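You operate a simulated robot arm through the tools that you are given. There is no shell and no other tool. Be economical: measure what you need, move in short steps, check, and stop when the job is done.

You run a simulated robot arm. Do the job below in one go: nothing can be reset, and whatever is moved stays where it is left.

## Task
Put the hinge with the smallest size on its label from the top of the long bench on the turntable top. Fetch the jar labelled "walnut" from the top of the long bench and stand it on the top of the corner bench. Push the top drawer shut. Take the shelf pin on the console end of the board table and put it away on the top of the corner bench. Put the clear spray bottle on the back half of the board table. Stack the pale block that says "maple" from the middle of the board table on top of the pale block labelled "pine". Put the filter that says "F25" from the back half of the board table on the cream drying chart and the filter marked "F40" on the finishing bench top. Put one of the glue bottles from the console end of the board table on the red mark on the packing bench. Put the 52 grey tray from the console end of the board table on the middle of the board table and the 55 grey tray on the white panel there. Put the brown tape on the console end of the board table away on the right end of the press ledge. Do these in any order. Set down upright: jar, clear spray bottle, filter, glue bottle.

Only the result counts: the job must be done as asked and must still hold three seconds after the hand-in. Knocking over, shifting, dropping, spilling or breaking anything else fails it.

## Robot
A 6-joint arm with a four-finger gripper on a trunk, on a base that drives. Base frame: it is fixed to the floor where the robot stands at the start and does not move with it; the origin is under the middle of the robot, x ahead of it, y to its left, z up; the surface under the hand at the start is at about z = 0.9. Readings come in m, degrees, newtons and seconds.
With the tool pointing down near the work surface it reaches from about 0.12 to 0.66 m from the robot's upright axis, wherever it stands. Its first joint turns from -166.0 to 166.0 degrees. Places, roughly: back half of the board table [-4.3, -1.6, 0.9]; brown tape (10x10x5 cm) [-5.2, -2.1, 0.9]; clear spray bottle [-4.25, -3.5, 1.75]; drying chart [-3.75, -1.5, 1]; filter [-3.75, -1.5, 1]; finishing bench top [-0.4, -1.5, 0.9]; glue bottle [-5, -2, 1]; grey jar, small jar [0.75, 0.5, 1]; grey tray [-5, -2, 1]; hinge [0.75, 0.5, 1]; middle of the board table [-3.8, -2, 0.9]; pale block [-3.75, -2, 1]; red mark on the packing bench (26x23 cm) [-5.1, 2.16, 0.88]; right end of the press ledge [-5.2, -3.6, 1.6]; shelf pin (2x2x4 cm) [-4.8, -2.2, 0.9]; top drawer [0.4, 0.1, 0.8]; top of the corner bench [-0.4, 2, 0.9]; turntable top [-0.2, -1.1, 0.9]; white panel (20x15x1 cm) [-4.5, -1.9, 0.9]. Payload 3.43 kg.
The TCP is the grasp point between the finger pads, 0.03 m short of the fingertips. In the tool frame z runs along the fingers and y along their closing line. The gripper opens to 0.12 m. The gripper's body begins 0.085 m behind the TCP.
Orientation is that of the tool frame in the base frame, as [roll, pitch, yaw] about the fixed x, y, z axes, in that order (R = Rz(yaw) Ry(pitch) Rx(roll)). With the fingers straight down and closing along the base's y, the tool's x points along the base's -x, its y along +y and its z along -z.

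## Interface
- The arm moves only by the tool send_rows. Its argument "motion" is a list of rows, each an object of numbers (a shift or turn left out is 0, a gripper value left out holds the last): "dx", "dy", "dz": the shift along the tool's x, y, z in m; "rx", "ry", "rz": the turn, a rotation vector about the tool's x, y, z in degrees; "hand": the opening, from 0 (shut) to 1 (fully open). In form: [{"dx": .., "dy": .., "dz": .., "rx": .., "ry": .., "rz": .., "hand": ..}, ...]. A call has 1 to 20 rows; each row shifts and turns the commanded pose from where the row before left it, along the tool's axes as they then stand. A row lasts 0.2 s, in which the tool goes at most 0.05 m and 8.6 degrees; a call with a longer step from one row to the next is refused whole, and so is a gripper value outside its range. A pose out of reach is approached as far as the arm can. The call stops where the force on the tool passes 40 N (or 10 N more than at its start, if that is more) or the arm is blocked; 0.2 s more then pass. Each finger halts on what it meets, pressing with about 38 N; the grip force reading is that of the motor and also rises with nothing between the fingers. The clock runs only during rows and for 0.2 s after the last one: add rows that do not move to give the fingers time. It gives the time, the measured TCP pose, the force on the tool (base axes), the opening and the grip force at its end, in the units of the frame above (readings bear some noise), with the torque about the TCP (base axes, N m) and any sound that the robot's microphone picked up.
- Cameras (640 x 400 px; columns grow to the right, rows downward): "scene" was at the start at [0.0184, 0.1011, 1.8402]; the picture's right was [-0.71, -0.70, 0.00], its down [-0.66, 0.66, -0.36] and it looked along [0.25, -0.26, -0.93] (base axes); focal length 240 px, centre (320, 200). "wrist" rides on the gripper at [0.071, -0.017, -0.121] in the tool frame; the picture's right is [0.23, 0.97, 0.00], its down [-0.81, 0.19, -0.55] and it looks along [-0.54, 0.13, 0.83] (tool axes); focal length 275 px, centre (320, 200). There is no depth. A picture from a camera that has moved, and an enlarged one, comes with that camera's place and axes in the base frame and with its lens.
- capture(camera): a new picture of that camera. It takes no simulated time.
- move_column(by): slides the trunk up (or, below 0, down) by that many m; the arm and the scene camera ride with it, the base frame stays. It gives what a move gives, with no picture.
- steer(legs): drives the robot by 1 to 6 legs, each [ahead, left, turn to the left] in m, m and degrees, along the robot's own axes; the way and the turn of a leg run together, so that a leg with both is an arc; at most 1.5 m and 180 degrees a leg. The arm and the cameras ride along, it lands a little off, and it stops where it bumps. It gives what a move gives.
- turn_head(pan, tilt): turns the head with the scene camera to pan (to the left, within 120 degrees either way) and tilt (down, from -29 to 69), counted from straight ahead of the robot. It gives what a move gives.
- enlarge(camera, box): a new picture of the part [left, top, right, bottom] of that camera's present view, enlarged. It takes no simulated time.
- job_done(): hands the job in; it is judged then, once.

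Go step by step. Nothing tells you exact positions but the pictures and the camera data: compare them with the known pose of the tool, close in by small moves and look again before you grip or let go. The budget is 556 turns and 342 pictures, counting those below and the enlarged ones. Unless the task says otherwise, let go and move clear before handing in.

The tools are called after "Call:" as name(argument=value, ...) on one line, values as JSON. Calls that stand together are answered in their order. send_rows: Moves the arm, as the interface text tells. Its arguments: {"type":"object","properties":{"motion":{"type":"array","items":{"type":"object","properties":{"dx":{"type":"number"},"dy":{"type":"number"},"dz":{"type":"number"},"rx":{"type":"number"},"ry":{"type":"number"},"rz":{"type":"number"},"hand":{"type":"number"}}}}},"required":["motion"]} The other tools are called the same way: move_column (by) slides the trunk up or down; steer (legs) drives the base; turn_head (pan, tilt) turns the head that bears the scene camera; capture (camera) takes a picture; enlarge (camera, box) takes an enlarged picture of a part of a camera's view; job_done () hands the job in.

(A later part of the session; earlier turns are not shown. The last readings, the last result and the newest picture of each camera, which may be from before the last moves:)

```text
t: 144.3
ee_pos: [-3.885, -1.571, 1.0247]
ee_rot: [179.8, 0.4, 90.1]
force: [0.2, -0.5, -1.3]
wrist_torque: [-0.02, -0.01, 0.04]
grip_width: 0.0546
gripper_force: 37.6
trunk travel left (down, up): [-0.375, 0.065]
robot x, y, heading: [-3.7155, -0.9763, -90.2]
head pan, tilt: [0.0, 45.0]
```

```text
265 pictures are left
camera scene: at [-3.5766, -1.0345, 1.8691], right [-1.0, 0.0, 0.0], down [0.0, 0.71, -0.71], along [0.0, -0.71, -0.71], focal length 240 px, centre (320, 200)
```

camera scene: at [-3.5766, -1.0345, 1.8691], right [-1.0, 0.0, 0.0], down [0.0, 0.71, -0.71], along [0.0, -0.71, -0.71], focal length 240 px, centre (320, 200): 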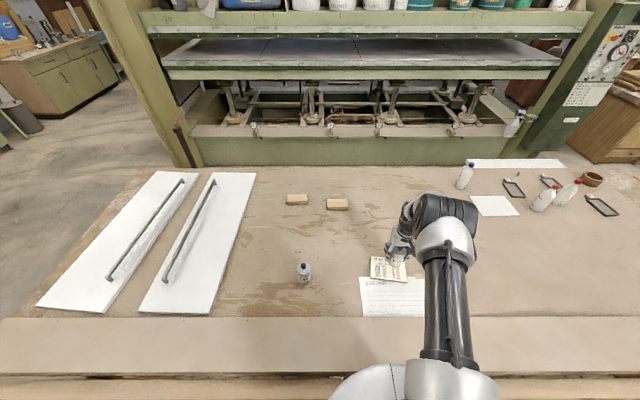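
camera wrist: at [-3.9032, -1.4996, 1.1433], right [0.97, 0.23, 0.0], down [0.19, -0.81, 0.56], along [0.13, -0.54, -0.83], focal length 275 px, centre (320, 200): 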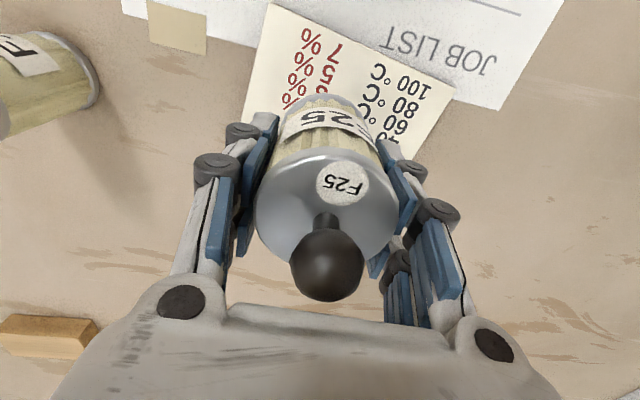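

The chart centre is about (-3.874,-1.564). Adjusting and lowering.

Call:
send_rows(motion=[{"dy": 0.01, "dx": 0.006, "dz": 0.02}, {"dz": 0.015}, {"dz": 0.004}, {}])

Call:
send_rows(motion=[{"dz": 0.003}, {"dz": 0.002}, {"dz": 0.002}, {"dz": 0.002}, {"dz": 0.001}])

Call:
capture(camera="wrist")

Call:
enlarge(camera="scene", box=[340, 230, 440, 300])

```text
t: 145.3
ee_pos: [-3.8757, -1.5653, 0.9869]
ee_rot: [179.8, 0.3, 90.1]
force: [0.5, 0.2, -1.1]
wrist_torque: [-0.04, -0.02, -0.02]
grip_width: 0.0547
gripper_force: 38.0
trunk travel left (down, up): [-0.375, 0.065]
robot x, y, heading: [-3.7192, -0.9746, -89.8]
head pan, tilt: [0.0, 45.0]
```

```text
t: 146.5
ee_pos: [-3.8774, -1.5663, 0.9761]
ee_rot: [179.8, 0.4, 90.0]
force: [-0.7, -0.4, -1.2]
wrist_torque: [-0.03, 0.04, 0.02]
grip_width: 0.0547
gripper_force: 38.0
trunk travel left (down, up): [-0.375, 0.065]
robot x, y, heading: [-3.7178, -0.9736, -90.1]
head pan, tilt: [0.0, 45.0]
```

```text
264 pictures are left
camera wrist: at [-3.8947, -1.4936, 1.0951], right [0.97, 0.23, 0.0], down [0.19, -0.81, 0.56], along [0.13, -0.54, -0.83], focal length 275 px, centre (320, 200)
```

wrist: 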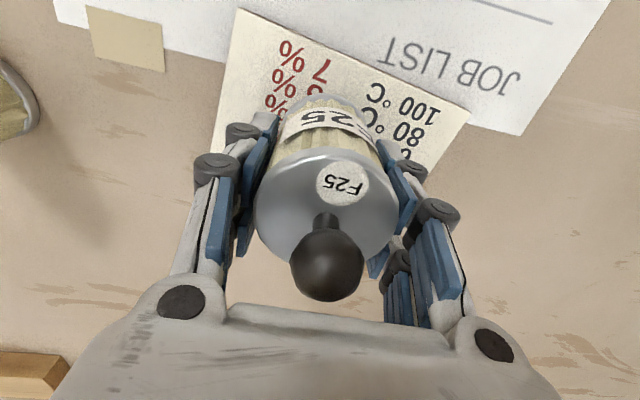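

```text
5.71 times, centred on (390, 265) of scene
camera zoom: at [-3.5768, -1.0344, 1.8691], right [-1.0, 0.0, 0.0], down [0.0, 0.71, -0.71], along [0.0, -0.71, -0.71], focal length 1371 px, centre (-80, -171)
```

zoom: 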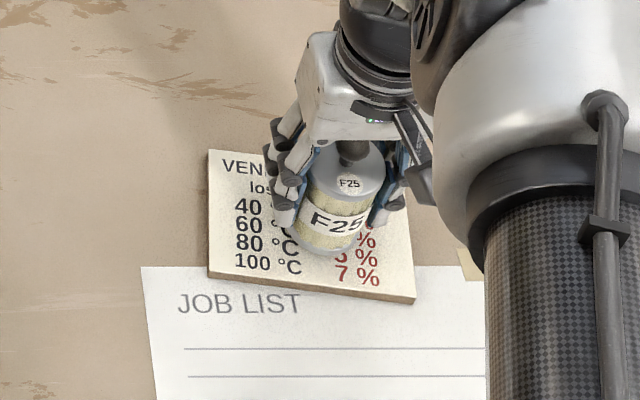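

Call:
send_rows(motion=[{"dy": 0.008}, {"dz": 0.002}, {"dz": 0.002}, {"dz": 0.002}, {"dz": 0.001}, {"dz": 0.001}, {"dz": 0.001}])

```text
t: 148.1
ee_pos: [-3.8686, -1.5653, 0.9694]
ee_rot: [179.8, 0.6, 90.2]
force: [0.2, 0.7, 8.8]
wrist_torque: [0.23, 0.02, 0.0]
grip_width: 0.0549
gripper_force: 38.1
trunk travel left (down, up): [-0.375, 0.065]
robot x, y, heading: [-3.716, -0.9745, -89.9]
head pan, tilt: [0.0, 45.0]
```

Contact felt. Releasing and lifting.

Call:
send_rows(motion=[{"hand": 0.5}, {"hand": 0.6}, {"hand": 0.7}, {}, {"dz": -0.03}, {"dz": -0.045}, {"dz": -0.045}, {"dz": -0.04}])

Call:
capture(camera="wrist")

```text
t: 149.9
ee_pos: [-3.8727, -1.5621, 1.1279]
ee_rot: [179.8, 0.3, 90.1]
force: [-0.6, -0.6, -0.8]
wrist_torque: [-0.02, -0.04, 0.02]
grip_width: 0.0841
gripper_force: 0.0
trunk travel left (down, up): [-0.375, 0.065]
robot x, y, heading: [-3.7181, -0.9768, -90.0]
head pan, tilt: [0.0, 45.0]
```

```text
262 pictures are left
camera wrist: at [-3.8897, -1.4914, 1.2474], right [0.97, 0.23, 0.0], down [0.19, -0.81, 0.56], along [0.13, -0.54, -0.83], focal length 275 px, centre (320, 200)
```

wrist: 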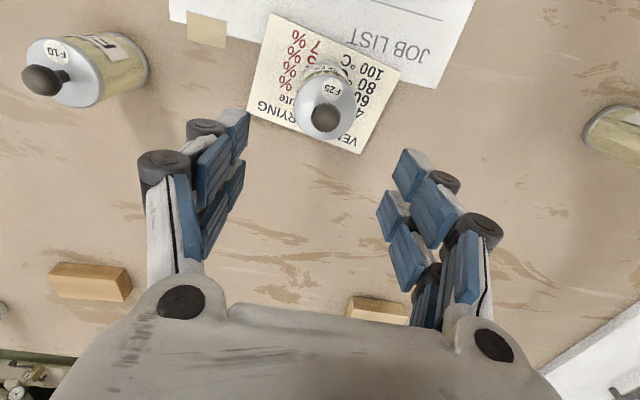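

F25 stands on the chart. Next F40: moving over it at ≈(-3.508,-1.53).

Call:
send_rows(motion=[{"dy": 0.045, "dx": 0.004}, {"dy": 0.045, "dx": 0.004}, {"dy": 0.045, "dx": 0.004}, {"dy": 0.045, "dx": 0.004}, {"dy": 0.045, "dx": 0.004}, {"dy": 0.045, "dx": 0.004}, {"dy": 0.045, "dx": 0.004}, {"dy": 0.047, "dx": 0.004}, {}])

Call:
capture(camera="wrist")

Call:
enlarge(camera="scene", box=[220, 220, 380, 320])

```text
t: 151.9
ee_pos: [-3.5129, -1.5321, 1.128]
ee_rot: [179.9, 0.4, 90.2]
force: [0.0, 0.2, 0.7]
wrist_torque: [0.0, -0.02, 0.01]
grip_width: 0.0844
gripper_force: 0.1
trunk travel left (down, up): [-0.375, 0.065]
robot x, y, heading: [-3.7183, -0.9719, -89.9]
head pan, tilt: [0.0, 45.0]
```

```text
261 pictures are left
camera wrist: at [-3.5304, -1.4616, 1.2479], right [0.97, 0.23, 0.0], down [0.19, -0.81, 0.56], along [0.13, -0.54, -0.83], focal length 275 px, centre (320, 200)
```

wrist: 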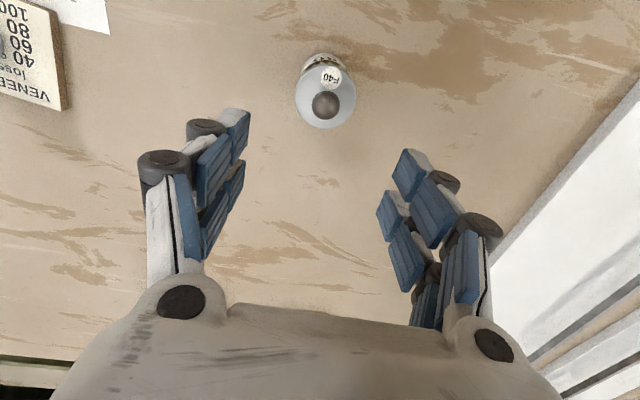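

```text
4.00 times, centred on (300, 270) of scene
camera zoom: at [-3.5784, -1.0346, 1.8692], right [-1.0, 0.0, 0.0], down [0.0, 0.71, -0.71], along [0.0, -0.71, -0.71], focal length 960 px, centre (400, -80)
```

zoom: 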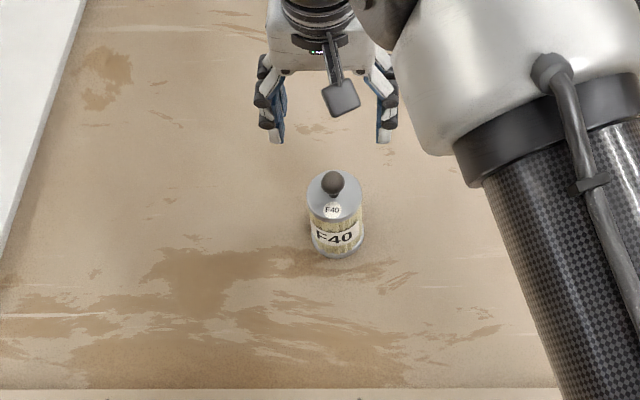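

Nearly aligned; descend to F40 and check.

Call:
send_rows(motion=[{"dx": 0.003, "dy": 0.002, "dz": 0.04}, {"dz": 0.04}, {"dz": 0.04}, {"dz": 0.03}, {"dz": 0.018}, {}])

Call:
capture(camera="wrist")

```text
t: 153.3
ee_pos: [-3.5064, -1.5282, 0.9618]
ee_rot: [179.9, 0.4, 90.1]
force: [0.0, -0.7, -0.1]
wrist_torque: [-0.02, 0.01, 0.01]
grip_width: 0.0839
gripper_force: 0.1
trunk travel left (down, up): [-0.375, 0.065]
robot x, y, heading: [-3.718, -0.9756, -90.0]
head pan, tilt: [0.0, 45.0]
```

```text
259 pictures are left
camera wrist: at [-3.5236, -1.4579, 1.0806], right [0.97, 0.23, 0.0], down [0.19, -0.81, 0.56], along [0.13, -0.54, -0.83], focal length 275 px, centre (320, 200)
```

wrist: 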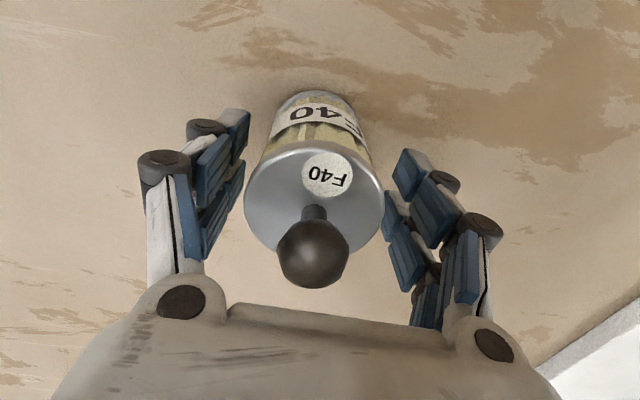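

Call:
send_rows(motion=[{"dy": -0.004, "dx": 0.002, "dz": 0.003}, {"hand": 0.6}, {"hand": 0.5}, {"hand": 0.3}, {}, {}, {"dz": -0.03}, {"dz": -0.04}, {"dz": -0.04}, {"dz": -0.04}, {"dz": -0.04}])

Call:
capture(camera="wrist")

```text
t: 155.7
ee_pos: [-3.508, -1.5251, 1.1463]
ee_rot: [179.8, 0.3, 90.1]
force: [0.2, -0.3, -1.4]
wrist_torque: [-0.01, 0.0, 0.01]
grip_width: 0.0548
gripper_force: 37.3
trunk travel left (down, up): [-0.375, 0.065]
robot x, y, heading: [-3.7163, -0.9753, -90.0]
head pan, tilt: [0.0, 45.0]
```

```text
258 pictures are left
camera wrist: at [-3.5264, -1.4537, 1.2662], right [0.97, 0.23, 0.0], down [0.19, -0.81, 0.56], along [0.13, -0.54, -0.83], focal length 275 px, centre (320, 200)
```

wrist: 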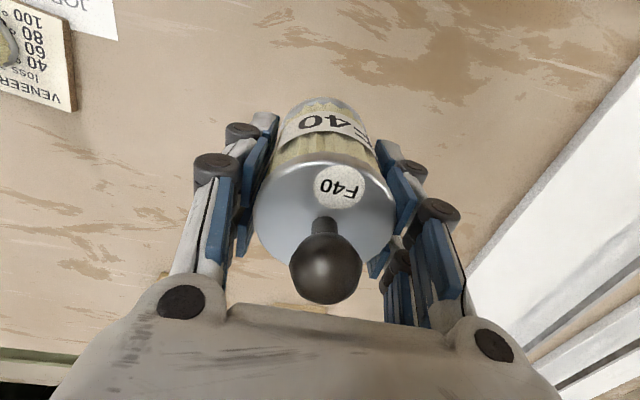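

F40 held. Driving it to the finishing bench, approaching from its west side.

Call:
steer(legs=[[-0.4, 0, 0], [0, 0, 90], [1.5, 0, 0], [0.95, 0, 0]])

Call:
turn_head(pan=-25, tilt=40)

Call:
capture(camera="scene")

```text
t: 173.7
ee_pos: [-0.687, -0.4486, 1.1459]
ee_rot: [179.8, 0.4, 178.7]
force: [0.2, 0.1, -1.7]
wrist_torque: [0.01, 0.01, 0.02]
grip_width: 0.0546
gripper_force: 37.5
trunk travel left (down, up): [-0.375, 0.065]
robot x, y, heading: [-1.2449, -0.6428, -1.8]
head pan, tilt: [0.0, 45.0]
```

```text
t: 174.6
ee_pos: [-0.6867, -0.4473, 1.1473]
ee_rot: [179.8, 0.4, 178.5]
force: [0.2, 0.1, -1.3]
wrist_torque: [-0.03, 0.03, -0.02]
grip_width: 0.0547
gripper_force: 37.8
trunk travel left (down, up): [-0.375, 0.065]
robot x, y, heading: [-1.246, -0.639, -1.7]
head pan, tilt: [-25.0, 40.0]
```

```text
257 pictures are left
camera scene: at [-1.1859, -0.5369, 1.8763], right [-0.44, -0.9, 0.0], down [-0.58, 0.29, -0.77], along [0.69, -0.34, -0.64], focal length 240 px, centre (320, 200)
```

scene: 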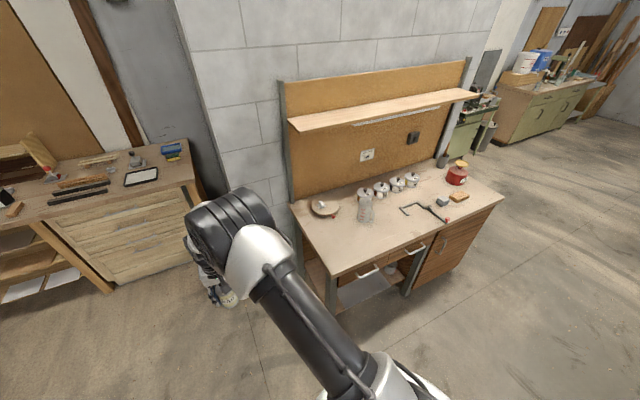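

A free spot at ≈(-0.47,-1.02) on the finishing bench. Moving to it.

Call:
steer(legs=[[0, -0.57, 1.7], [0.21, 0, 0]])

Call:
capture(camera="wrist")

Call:
capture(camera="scene")

```text
t: 179.2
ee_pos: [-0.4843, -1.0182, 1.1457]
ee_rot: [179.7, 0.3, -179.6]
force: [0.5, 0.7, -1.6]
wrist_torque: [0.0, 0.05, -0.01]
grip_width: 0.0546
gripper_force: 38.6
trunk travel left (down, up): [-0.375, 0.065]
robot x, y, heading: [-1.0372, -1.2276, 0.3]
head pan, tilt: [-25.0, 40.0]
```

```text
256 pictures are left
camera wrist: at [-0.5583, -1.0371, 1.2653], right [-0.24, 0.97, 0.0], down [0.81, 0.2, 0.56], along [0.54, 0.13, -0.83], focal length 275 px, centre (320, 200)
```

wrist: 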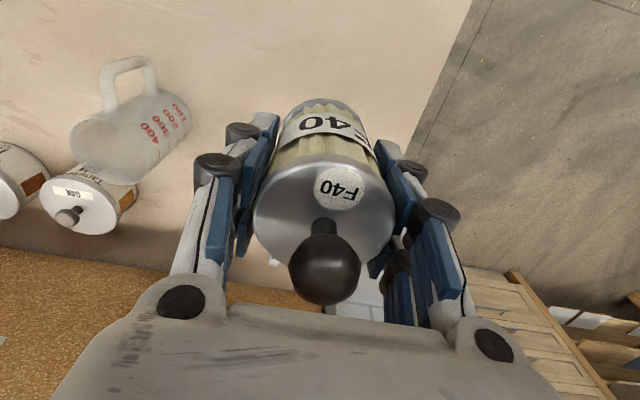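

```text
255 pictures are left
camera scene: at [-0.9809, -1.1236, 1.8763], right [-0.42, -0.91, 0.0], down [-0.58, 0.27, -0.77], along [0.7, -0.32, -0.64], focal length 240 px, centre (320, 200)
```

scene: 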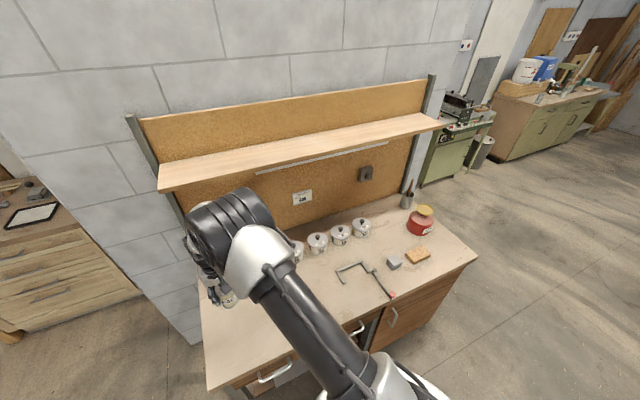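

Spot below is free. Lowering the filter.

Call:
send_rows(motion=[{"dz": 0.045}, {"dz": 0.045}, {"dz": 0.045}, {"dz": 0.025}, {}])

Call:
send_rows(motion=[{"dz": 0.008}, {"dz": 0.004}, {"dz": 0.003}, {"dz": 0.002}, {"dz": 0.002}, {"dz": 0.002}, {"dz": 0.002}])

Call:
capture(camera="wrist")

```text
t: 180.4
ee_pos: [-0.4857, -1.0147, 0.986]
ee_rot: [179.8, 0.5, -179.5]
force: [-1.1, 0.6, -0.6]
wrist_torque: [0.0, -0.01, 0.0]
grip_width: 0.0542
gripper_force: 37.7
trunk travel left (down, up): [-0.375, 0.065]
robot x, y, heading: [-1.0402, -1.2274, 0.5]
head pan, tilt: [-25.0, 40.0]
```

```text
t: 182.0
ee_pos: [-0.4865, -1.0173, 0.9636]
ee_rot: [179.8, 0.4, -179.7]
force: [0.0, -0.6, -1.5]
wrist_torque: [0.02, -0.02, 0.04]
grip_width: 0.0545
gripper_force: 37.9
trunk travel left (down, up): [-0.375, 0.065]
robot x, y, heading: [-1.0369, -1.2309, 0.4]
head pan, tilt: [-25.0, 40.0]
```

```text
254 pictures are left
camera wrist: at [-0.5579, -1.0359, 1.0825], right [-0.24, 0.97, 0.0], down [0.81, 0.2, 0.56], along [0.54, 0.13, -0.83], focal length 275 px, centre (320, 200)
```

wrist: 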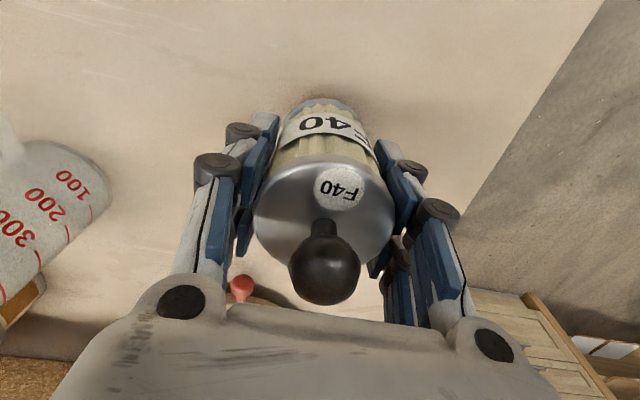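

Call:
send_rows(motion=[{"dz": 0.002}, {"dz": 0.002}, {"dz": 0.002}, {"dz": 0.001}, {"dz": 0.001}, {"dz": 0.001}, {"dz": 0.001}, {"dz": 0.001}, {"dz": 0.001}])

```text
t: 184.0
ee_pos: [-0.4852, -1.0176, 0.9517]
ee_rot: [179.7, 0.4, -179.6]
force: [-0.4, -0.5, -1.0]
wrist_torque: [-0.02, -0.02, 0.0]
grip_width: 0.0549
gripper_force: 38.3
trunk travel left (down, up): [-0.375, 0.065]
robot x, y, heading: [-1.0348, -1.229, 0.4]
head pan, tilt: [-25.0, 40.0]
```

Call:
send_rows(motion=[{"dz": 0.001}, {"dz": 0.001}, {"dz": 0.001}, {"dz": 0.001}, {"dz": 0.001}, {"dz": 0.001}, {"dz": 0.001}, {"dz": 0.001}, {"dz": 0.001}, {"dz": 0.001}])

Call:
capture(camera="wrist")

```text
t: 186.2
ee_pos: [-0.485, -1.0174, 0.9415]
ee_rot: [179.8, 0.4, -179.7]
force: [-0.7, 0.3, -0.7]
wrist_torque: [0.03, 0.01, 0.01]
grip_width: 0.0545
gripper_force: 37.6
trunk travel left (down, up): [-0.375, 0.065]
robot x, y, heading: [-1.0373, -1.2277, 0.4]
head pan, tilt: [-25.0, 40.0]
```

```text
253 pictures are left
camera wrist: at [-0.5578, -1.0367, 1.0608], right [-0.24, 0.97, 0.0], down [0.81, 0.2, 0.56], along [0.54, 0.13, -0.83], focal length 275 px, centre (320, 200)
```

wrist: 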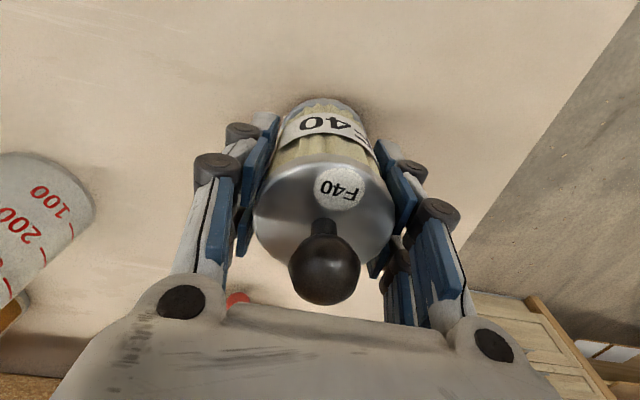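

Call:
send_rows(motion=[{"dz": 0.0015}, {"dz": 0.0015}, {"dz": 0.0015}, {"dz": 0.0015}, {"dz": 0.0015}, {"dz": 0.0015}, {"dz": 0.0015}, {"dz": 0.0015}])

```text
t: 188.0
ee_pos: [-0.4853, -1.0165, 0.9291]
ee_rot: [179.8, 0.4, -179.6]
force: [-0.1, -0.3, -1.1]
wrist_torque: [-0.03, -0.02, -0.01]
grip_width: 0.0547
gripper_force: 37.9
trunk travel left (down, up): [-0.375, 0.065]
robot x, y, heading: [-1.0368, -1.2269, 0.5]
head pan, tilt: [-25.0, 40.0]
```

Call:
send_rows(motion=[{"dz": 0.0015}, {"dz": 0.0015}, {"dz": 0.0015}, {"dz": 0.0015}, {"dz": 0.0015}, {"dz": 0.0015}, {"dz": 0.0015}, {"dz": 0.0015}])

Call:
enlarge(camera="wrist", box=[200, 60, 440, 210])

```text
t: 189.8
ee_pos: [-0.4835, -1.016, 0.9203]
ee_rot: [179.6, 0.9, -179.6]
force: [-1.3, 0.0, 36.7]
wrist_torque: [-0.02, 0.25, 0.07]
grip_width: 0.0547
gripper_force: 38.6
trunk travel left (down, up): [-0.375, 0.065]
robot x, y, heading: [-1.0408, -1.2283, 0.5]
head pan, tilt: [-25.0, 40.0]
```

```text
2.67 times, centred on (320, 135) of wrist
camera zoom: at [-0.5576, -1.0361, 1.0389], right [-0.24, 0.97, 0.0], down [0.8, 0.19, 0.57], along [0.55, 0.14, -0.82], focal length 734 px, centre (320, 373)
```

zoom: 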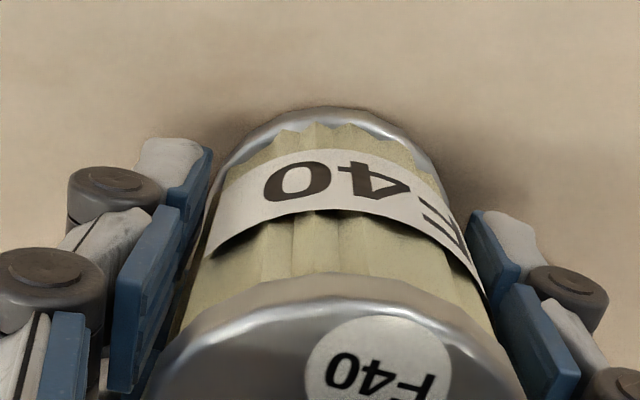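

Firm contact (≈37 N). Relieving slightly, releasing and lifting.

Call:
send_rows(motion=[{"dz": -0.001}, {"hand": 0.5}, {"hand": 0.6}, {"hand": 0.7}, {}, {"dz": -0.03}, {"dz": -0.045}, {"dz": -0.045}, {"dz": -0.045}, {"dz": -0.045}])

Call:
capture(camera="wrist")

```text
t: 192.0
ee_pos: [-0.4882, -1.0211, 1.1309]
ee_rot: [179.7, 0.4, -179.6]
force: [-0.9, 0.5, -0.4]
wrist_torque: [0.04, 0.0, -0.03]
grip_width: 0.0841
gripper_force: 0.1
trunk travel left (down, up): [-0.375, 0.065]
robot x, y, heading: [-1.0392, -1.2319, 0.3]
head pan, tilt: [-25.0, 40.0]
```

```text
251 pictures are left
camera wrist: at [-0.56, -1.0399, 1.2501], right [-0.24, 0.97, 0.0], down [0.81, 0.2, 0.56], along [0.54, 0.13, -0.83], focal length 275 px, centre (320, 200)
```

wrist: 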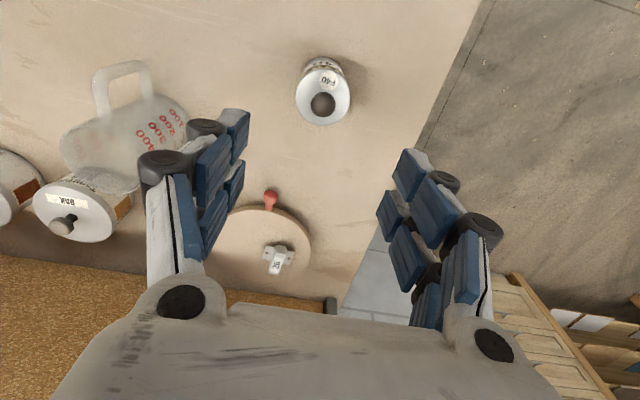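

Both finishing-bench items are in place. Now retract and go around the east end into the aisle between board table and press, facing the table.

Call:
send_rows(motion=[{"dx": 0.03, "dy": -0.035}, {"dx": 0.03, "dy": -0.035}, {"dx": 0.03, "dy": -0.035}, {"dx": 0.03, "dy": -0.035}, {"dx": 0.03, "dy": -0.035}, {"dx": 0.01, "dy": -0.035}])

Call:
steer(legs=[[-0.55, 0, 0], [0, -1.5, 0], [0, -0.1, 90]])

Call:
turn_head(pan=80, tilt=30)

Call:
capture(camera="scene")

```text
t: 193.4
ee_pos: [-0.6428, -1.2308, 1.1264]
ee_rot: [179.7, 0.5, -179.5]
force: [1.0, -0.3, -0.8]
wrist_torque: [0.06, 0.02, 0.0]
grip_width: 0.0835
gripper_force: 0.1
trunk travel left (down, up): [-0.375, 0.065]
robot x, y, heading: [-1.037, -1.2325, 0.3]
head pan, tilt: [-25.0, 40.0]
```

```text
t: 207.3
ee_pos: [-1.5412, -2.3658, 1.1269]
ee_rot: [179.8, 0.3, -88.8]
force: [0.6, -0.1, -0.3]
wrist_torque: [0.02, -0.01, -0.02]
grip_width: 0.0839
gripper_force: 0.0
trunk travel left (down, up): [-0.375, 0.065]
robot x, y, heading: [-1.5374, -2.7575, 91.3]
head pan, tilt: [-25.0, 40.0]
```

```text
t: 209.1
ee_pos: [-1.5406, -2.3658, 1.1267]
ee_rot: [179.9, 0.4, -88.9]
force: [-0.1, 0.6, -0.6]
wrist_torque: [-0.01, 0.0, 0.04]
grip_width: 0.084
gripper_force: 0.1
trunk travel left (down, up): [-0.375, 0.065]
robot x, y, heading: [-1.5367, -2.761, 91.3]
head pan, tilt: [80.0, 30.0]
```

```text
250 pictures are left
camera scene: at [-1.7657, -2.7668, 1.8917], right [0.16, 0.99, 0.0], down [0.49, -0.08, -0.87], along [-0.86, 0.13, -0.5], focal length 240 px, centre (320, 200)
```

scene: 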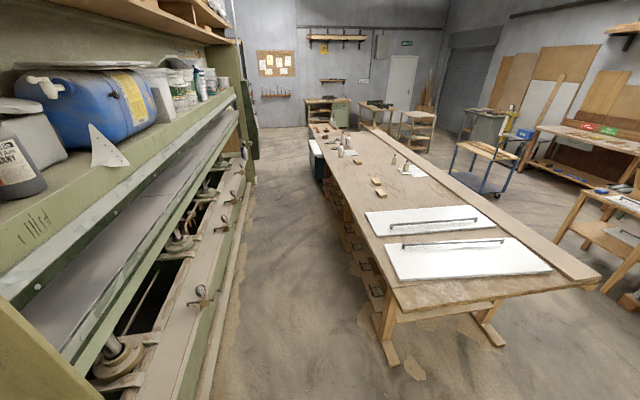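

The aisle is over 1 m wide. Strafing along it to the blocks.

Call:
steer(legs=[[0, 0, -1.3], [0, 1.5, 0], [0, 0.55, 0], [0.25, 0, 0]])

Call:
turn_head(pan=0, tilt=45)

Call:
capture(camera="scene")

Call:
capture(camera="wrist")

```text
t: 221.2
ee_pos: [-3.6248, -2.1509, 1.1265]
ee_rot: [179.8, 0.3, -88.7]
force: [-1.0, 0.4, -0.8]
wrist_torque: [-0.03, 0.0, 0.0]
grip_width: 0.0838
gripper_force: 0.1
trunk travel left (down, up): [-0.375, 0.065]
robot x, y, heading: [-3.6188, -2.5403, 91.7]
head pan, tilt: [80.0, 30.0]
```

```text
t: 222.8
ee_pos: [-3.625, -2.1521, 1.1267]
ee_rot: [179.8, 0.3, -88.7]
force: [-0.3, -0.8, 0.2]
wrist_torque: [0.01, -0.02, 0.01]
grip_width: 0.084
gripper_force: 0.0
trunk travel left (down, up): [-0.375, 0.065]
robot x, y, heading: [-3.6162, -2.5453, 91.3]
head pan, tilt: [0.0, 45.0]
```

```text
249 pictures are left
camera scene: at [-3.7616, -2.4864, 1.8691], right [1.0, 0.02, 0.0], down [0.02, -0.71, -0.71], along [-0.02, 0.71, -0.71], focal length 240 px, centre (320, 200)
```

scene: 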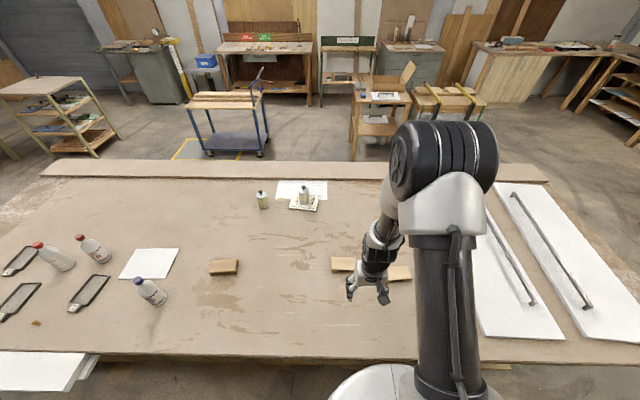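

```text
248 pictures are left
camera wrist: at [-3.6067, -2.2249, 1.2458], right [-0.97, -0.25, 0.0], down [-0.21, 0.8, 0.56], along [-0.14, 0.54, -0.83], focal length 275 px, centre (320, 200)
```

wrist: 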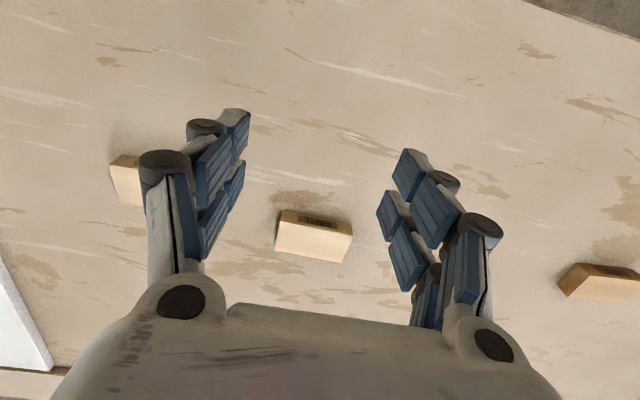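

Call:
enlarge(camera="wrist", box=[240, 190, 380, 280])

Call:
enlarge(camera="scene", box=[190, 235, 430, 300])

```text
4.44 times, centred on (310, 235) of wrist
camera zoom: at [-3.6067, -2.2249, 1.2458], right [-0.97, -0.25, 0.0], down [-0.21, 0.8, 0.56], along [-0.14, 0.54, -0.83], focal length 1224 px, centre (364, 44)
```

zoom: 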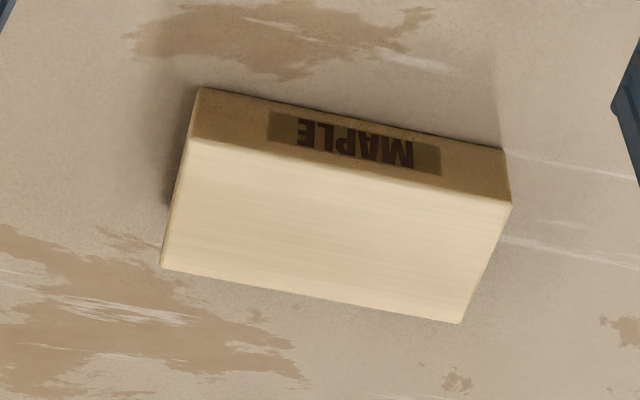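

```text
2.67 times, centred on (310, 268) of scene
camera zoom: at [-3.7616, -2.4864, 1.8691], right [1.0, 0.02, 0.0], down [0.02, -0.71, -0.71], along [-0.02, 0.71, -0.71], focal length 640 px, centre (347, 20)
```

zoom: 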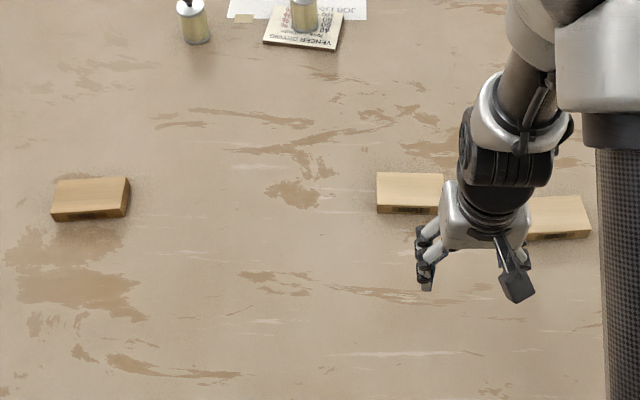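

The near one says MAPLE at ≈(-3.67,-1.94). Check the other two labels.

Call:
enlarge(camera="wrist", box=[90, 140, 190, 220])

Call:
enlarge(camera="wrist", box=[540, 240, 640, 320])

```text
5.00 times, centred on (140, 180) of wrist
camera zoom: at [-3.6067, -2.2249, 1.2458], right [-0.97, -0.25, 0.0], down [-0.21, 0.8, 0.56], along [-0.14, 0.54, -0.83], focal length 1376 px, centre (1220, 300)
```

zoom: 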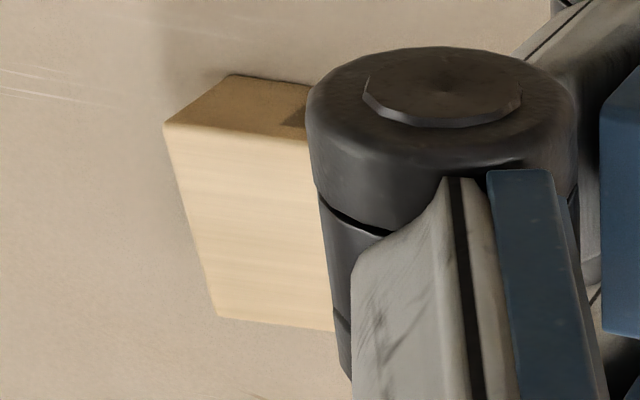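

```text
5.00 times, centred on (590, 280) of wrist
camera zoom: at [-3.6067, -2.2249, 1.2458], right [-0.97, -0.25, 0.0], down [-0.21, 0.8, 0.56], along [-0.14, 0.54, -0.83], focal length 1376 px, centre (-1030, -200)
```

zoom: 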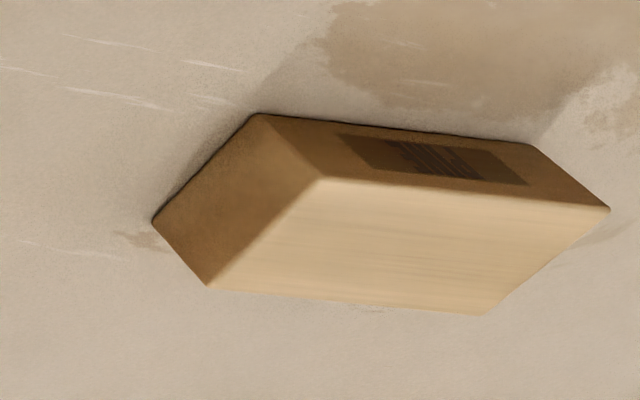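

Call:
send_rows(motion=[{"dy": -0.045}, {"dy": -0.045}, {"dy": -0.045}])

Call:
capture(camera="wrist")

```text
t: 223.6
ee_pos: [-3.4869, -2.1481, 1.1268]
ee_rot: [179.7, 0.5, -88.6]
force: [0.6, 0.0, 0.7]
wrist_torque: [0.0, 0.03, 0.01]
grip_width: 0.0839
gripper_force: 0.1
trunk travel left (down, up): [-0.375, 0.065]
robot x, y, heading: [-3.6178, -2.5455, 91.1]
head pan, tilt: [0.0, 45.0]
```

```text
243 pictures are left
camera wrist: at [-3.4679, -2.2211, 1.245], right [-0.97, -0.25, 0.0], down [-0.21, 0.8, 0.56], along [-0.14, 0.54, -0.83], focal length 275 px, centre (320, 200)
```

wrist: 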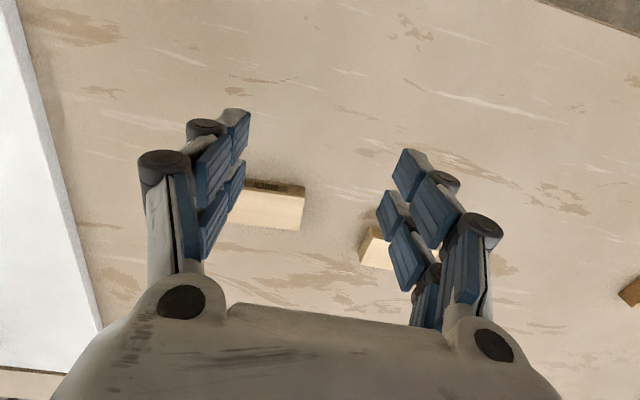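

Call:
enlarge(camera="wrist", box=[220, 165, 320, 240])

```text
5.33 times, centred on (270, 202) of wrist
camera zoom: at [-3.4679, -2.2211, 1.245], right [-0.97, -0.25, 0.0], down [-0.21, 0.8, 0.56], along [-0.14, 0.54, -0.83], focal length 1468 px, centre (587, 187)
```

zoom: 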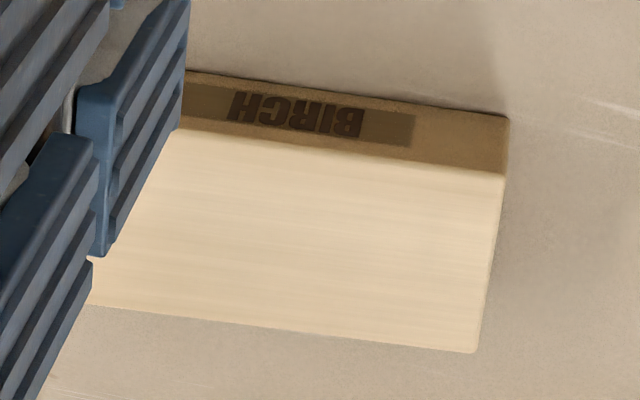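

East block is BIRCH, so the west one is likely PINE. I'll go above MAPLE and rotate the gripper to close across its 6 cm width.

Call:
send_rows(motion=[{"dx": -0.03, "dy": 0.035}, {"dx": -0.035, "dy": 0.03}, {"dx": -0.035, "dy": 0.03}, {"dx": -0.035, "dy": 0.03}, {"dx": -0.038, "dy": 0.028}, {"dx": -0.04, "dy": 0.025}, {"rz": 8.5}, {"rz": 8.5}, {"rz": 8.5}, {"rz": 8.5}, {"rz": 8.5}, {"rz": 8.5}, {"rz": 8.5}, {"rz": 8.5}, {"rz": 8.5}, {"rz": 8.5}, {"rz": 5}])

Call:
capture(camera="wrist")

Call:
capture(camera="scene")

```text
t: 227.2
ee_pos: [-3.6733, -1.94, 1.1298]
ee_rot: [179.6, -0.3, -178.8]
force: [0.3, 0.3, 0.6]
wrist_torque: [0.0, -0.02, 0.0]
grip_width: 0.0836
gripper_force: 0.2
trunk travel left (down, up): [-0.375, 0.065]
robot x, y, heading: [-3.6157, -2.5461, 91.2]
head pan, tilt: [0.0, 45.0]
```

```text
241 pictures are left
camera wrist: at [-3.7447, -1.9603, 1.2483], right [-0.25, 0.97, 0.01], down [0.81, 0.2, 0.55], along [0.53, 0.14, -0.83], focal length 275 px, centre (320, 200)
```

wrist: 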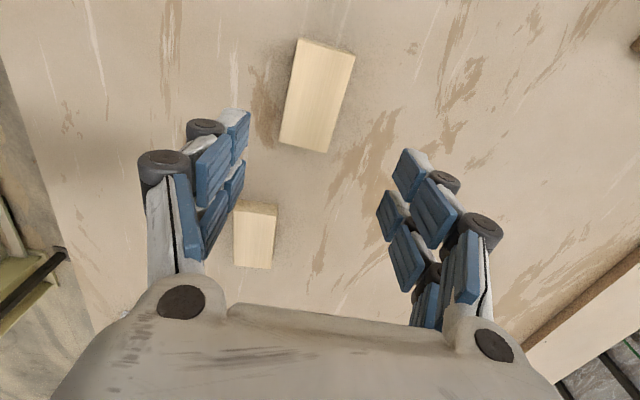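

```text
240 pictures are left
camera scene: at [-3.7614, -2.4864, 1.8691], right [1.0, 0.02, 0.0], down [0.02, -0.71, -0.71], along [-0.02, 0.71, -0.71], focal length 240 px, centre (320, 200)
```

scene: 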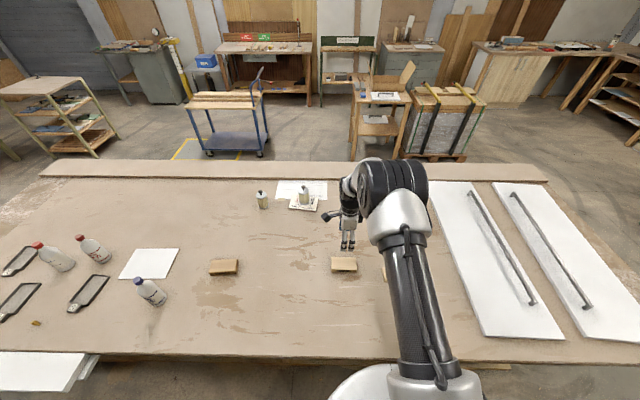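

MAPLE is directly under the TCP. Descending and gripping.

Call:
send_rows(motion=[{"dy": -0.002, "dz": 0.045}, {"dz": 0.045}, {"dz": 0.045}, {"dz": 0.035}, {"dz": 0.015}, {}])

Call:
capture(camera="wrist")

```text
t: 228.6
ee_pos: [-3.6739, -1.9377, 0.9426]
ee_rot: [179.4, -0.2, -178.6]
force: [-0.5, -0.6, -0.4]
wrist_torque: [-0.02, -0.01, 0.01]
grip_width: 0.0841
gripper_force: 0.0
trunk travel left (down, up): [-0.375, 0.065]
robot x, y, heading: [-3.6201, -2.5456, 91.0]
head pan, tilt: [0.0, 45.0]
```

```text
239 pictures are left
camera wrist: at [-3.7446, -1.9583, 1.0623], right [-0.25, 0.97, 0.01], down [0.81, 0.21, 0.55], along [0.53, 0.15, -0.83], focal length 275 px, centre (320, 200)
```

wrist: 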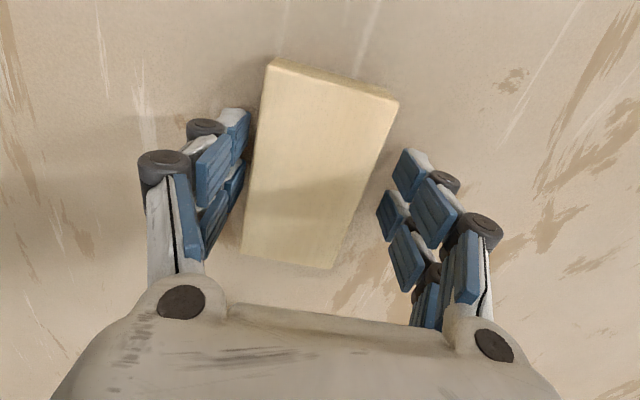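

Call:
send_rows(motion=[{"dx": 0.006, "dy": -0.004, "dz": 0.005}, {"hand": 0.55}, {"hand": 0.4}, {}, {}])

Call:
send_rows(motion=[{"dz": -0.02}, {"dz": -0.04}, {"dz": -0.045}, {"dz": -0.045}])

Call:
capture(camera="wrist")

```text
t: 229.8
ee_pos: [-3.6792, -1.9425, 0.9391]
ee_rot: [179.5, -0.3, -178.7]
force: [-0.1, -1.2, 1.9]
wrist_torque: [-0.02, -0.01, 0.0]
grip_width: 0.0595
gripper_force: 38.4
trunk travel left (down, up): [-0.375, 0.065]
robot x, y, heading: [-3.6177, -2.549, 91.5]
head pan, tilt: [0.0, 45.0]
```

```text
t: 230.8
ee_pos: [-3.6809, -1.9479, 1.0892]
ee_rot: [179.7, -0.2, -178.7]
force: [-0.5, -0.6, -1.4]
wrist_torque: [0.05, 0.0, 0.03]
grip_width: 0.0593
gripper_force: 38.0
trunk travel left (down, up): [-0.375, 0.065]
robot x, y, heading: [-3.6231, -2.5433, 91.3]
head pan, tilt: [0.0, 45.0]
```

```text
238 pictures are left
camera wrist: at [-3.7522, -1.9686, 1.2085], right [-0.25, 0.97, 0.01], down [0.81, 0.21, 0.55], along [0.53, 0.14, -0.83], focal length 275 px, centre (320, 200)
```

wrist: 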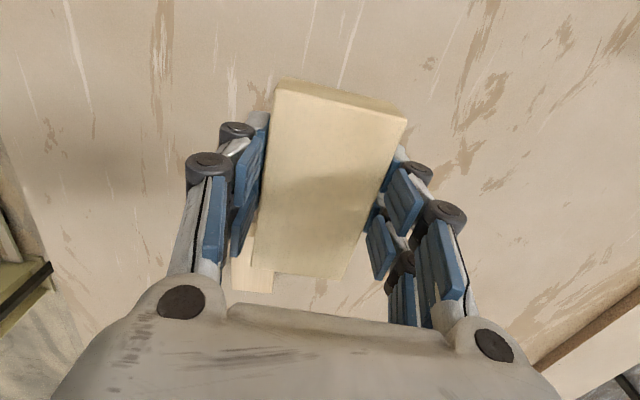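

MAPLE held. Strafing west to the third block to check its label.

Call:
steer(legs=[[0, 0.53, -1.3]])

Call:
capture(camera="scene")

Call:
capture(camera="wrist")

```text
t: 233.9
ee_pos: [-4.2052, -1.952, 1.088]
ee_rot: [179.6, -0.2, -179.8]
force: [-1.0, 1.4, -2.2]
wrist_torque: [0.01, 0.01, 0.0]
grip_width: 0.0593
gripper_force: 38.0
trunk travel left (down, up): [-0.375, 0.065]
robot x, y, heading: [-4.1549, -2.5512, 90.1]
head pan, tilt: [0.0, 45.0]
```

```text
237 pictures are left
camera scene: at [-4.2966, -2.4895, 1.869], right [1.0, 0.0, 0.0], down [0.0, -0.71, -0.71], along [0.0, 0.71, -0.71], focal length 240 px, centre (320, 200)
```

scene: 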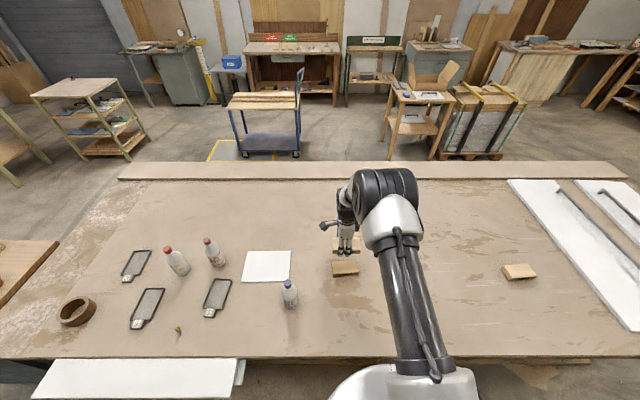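

```text
236 pictures are left
camera wrist: at [-4.2763, -1.9704, 1.2082], right [-0.23, 0.97, 0.01], down [0.81, 0.19, 0.55], along [0.54, 0.13, -0.83], focal length 275 px, centre (320, 200)
```

wrist: 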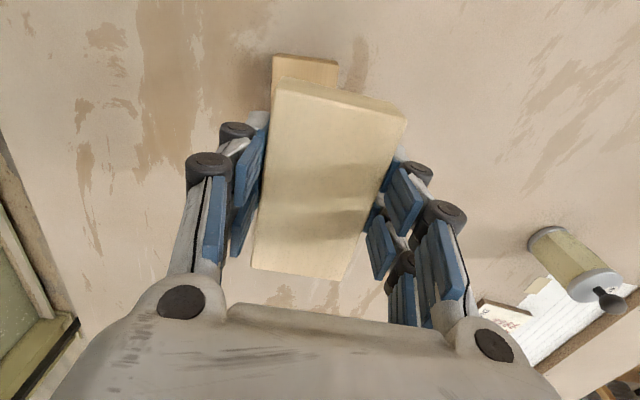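

Call:
enlarge(camera="scene", box=[310, 240, 390, 290])

Call:
enlarge(camera="scene", box=[50, 225, 310, 345])

```text
8.00 times, centred on (350, 265) of scene
camera zoom: at [-4.2966, -2.4895, 1.869], right [1.0, 0.0, 0.0], down [0.0, -0.71, -0.71], along [0.0, 0.71, -0.71], focal length 1920 px, centre (80, -320)
```

zoom: 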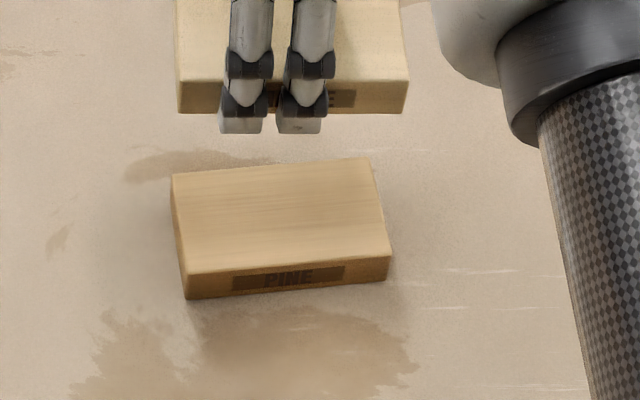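

```text
2.46 times, centred on (180, 285) of scene
camera zoom: at [-4.2966, -2.4895, 1.869], right [1.0, 0.0, 0.0], down [0.0, -0.71, -0.71], along [0.0, 0.71, -0.71], focal length 591 px, centre (665, -9)
```

zoom: 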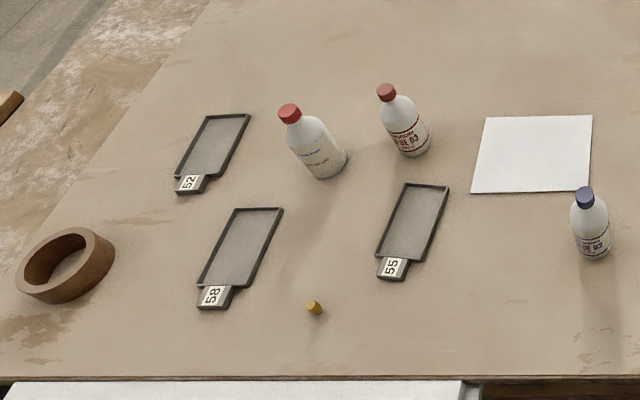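

It says PINE, at ≈(-4.189,-1.959), rotated ~5°. Aligning MAPLE over it and lowering.

Call:
send_rows(motion=[{"dx": -0.009, "dy": -0.007, "rz": -5}, {"dz": 0.04}, {"dz": 0.04}, {"dz": 0.015}, {}])

Call:
enlarge(camera="scene", box=[310, 240, 390, 290])

Call:
capture(camera="wrist")

```text
t: 235.1
ee_pos: [-4.1962, -1.9577, 0.9915]
ee_rot: [179.5, -0.2, -174.9]
force: [-0.4, 0.1, -0.3]
wrist_torque: [0.03, 0.02, -0.04]
grip_width: 0.0595
gripper_force: 38.4
trunk travel left (down, up): [-0.375, 0.065]
robot x, y, heading: [-4.1547, -2.5531, 89.9]
head pan, tilt: [0.0, 45.0]
```

```text
8.00 times, centred on (350, 265) of scene
camera zoom: at [-4.296, -2.4896, 1.8691], right [1.0, 0.0, 0.0], down [0.0, -0.71, -0.71], along [0.0, 0.71, -0.71], focal length 1920 px, centre (80, -320)
```

zoom: 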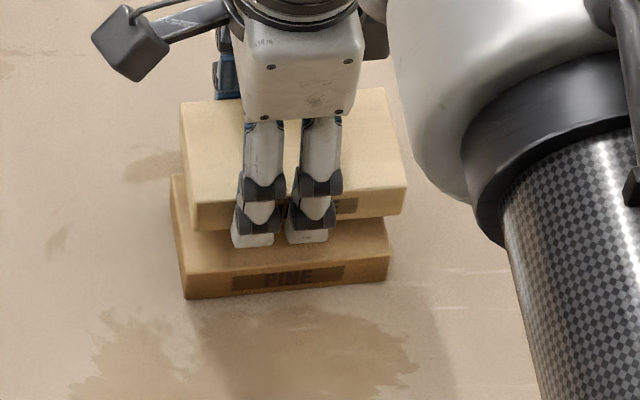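

```text
232 pictures are left
camera wrist: at [-4.266, -1.9828, 1.113], right [-0.32, 0.95, 0.01], down [0.79, 0.26, 0.55], along [0.52, 0.18, -0.83], focal length 275 px, centre (320, 200)
```

wrist: 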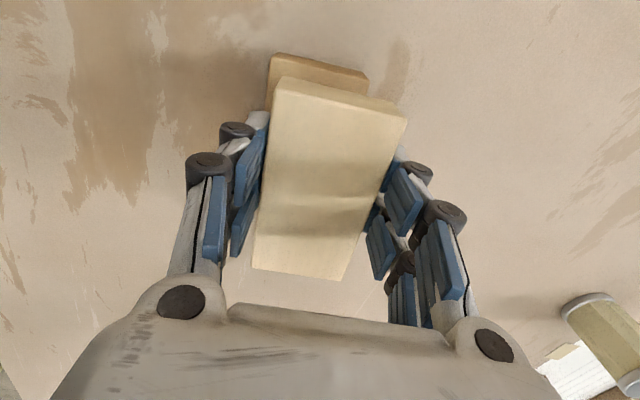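

Call:
send_rows(motion=[{"dx": 0.005, "dy": -0.008}, {"dz": 0.01}, {"dz": 0.003}, {}])

Call:
enlarge(camera="scene", box=[310, 240, 390, 290])

```text
t: 236.1
ee_pos: [-4.1989, -1.9661, 0.98]
ee_rot: [179.5, -0.1, -174.8]
force: [0.2, -0.3, -1.4]
wrist_torque: [-0.03, 0.01, 0.03]
grip_width: 0.0596
gripper_force: 38.3
trunk travel left (down, up): [-0.375, 0.065]
robot x, y, heading: [-4.1589, -2.5538, 90.1]
head pan, tilt: [0.0, 45.0]
```

```text
8.00 times, centred on (350, 265) of scene
camera zoom: at [-4.296, -2.4893, 1.8691], right [1.0, 0.0, 0.0], down [0.0, -0.71, -0.71], along [0.0, 0.71, -0.71], focal length 1920 px, centre (80, -320)
```

zoom: 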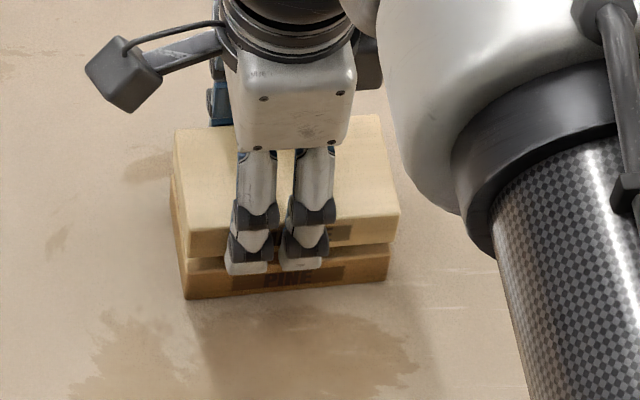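

Call:
send_rows(motion=[{"dz": 0.003}, {"dz": 0.002}, {"dz": 0.0015}, {"dz": 0.0015}, {"dz": 0.0015}, {"dz": 0.0015}])

```text
t: 237.5
ee_pos: [-4.2001, -1.9644, 0.9689]
ee_rot: [179.6, -0.1, -174.9]
force: [0.0, 0.3, 1.3]
wrist_torque: [-0.04, 0.09, 0.0]
grip_width: 0.0593
gripper_force: 37.8
trunk travel left (down, up): [-0.375, 0.065]
robot x, y, heading: [-4.1546, -2.5494, 89.9]
head pan, tilt: [0.0, 45.0]
```

Call:
send_rows(motion=[{"dz": 0.001}, {"dz": 0.001}])

```text
t: 238.1
ee_pos: [-4.2004, -1.9647, 0.9681]
ee_rot: [179.5, -0.3, -175.0]
force: [0.8, -1.0, 14.8]
wrist_torque: [-0.31, -0.08, 0.01]
grip_width: 0.0594
gripper_force: 37.7
trunk travel left (down, up): [-0.375, 0.065]
robot x, y, heading: [-4.1538, -2.5542, 90.0]
head pan, tilt: [0.0, 45.0]
```

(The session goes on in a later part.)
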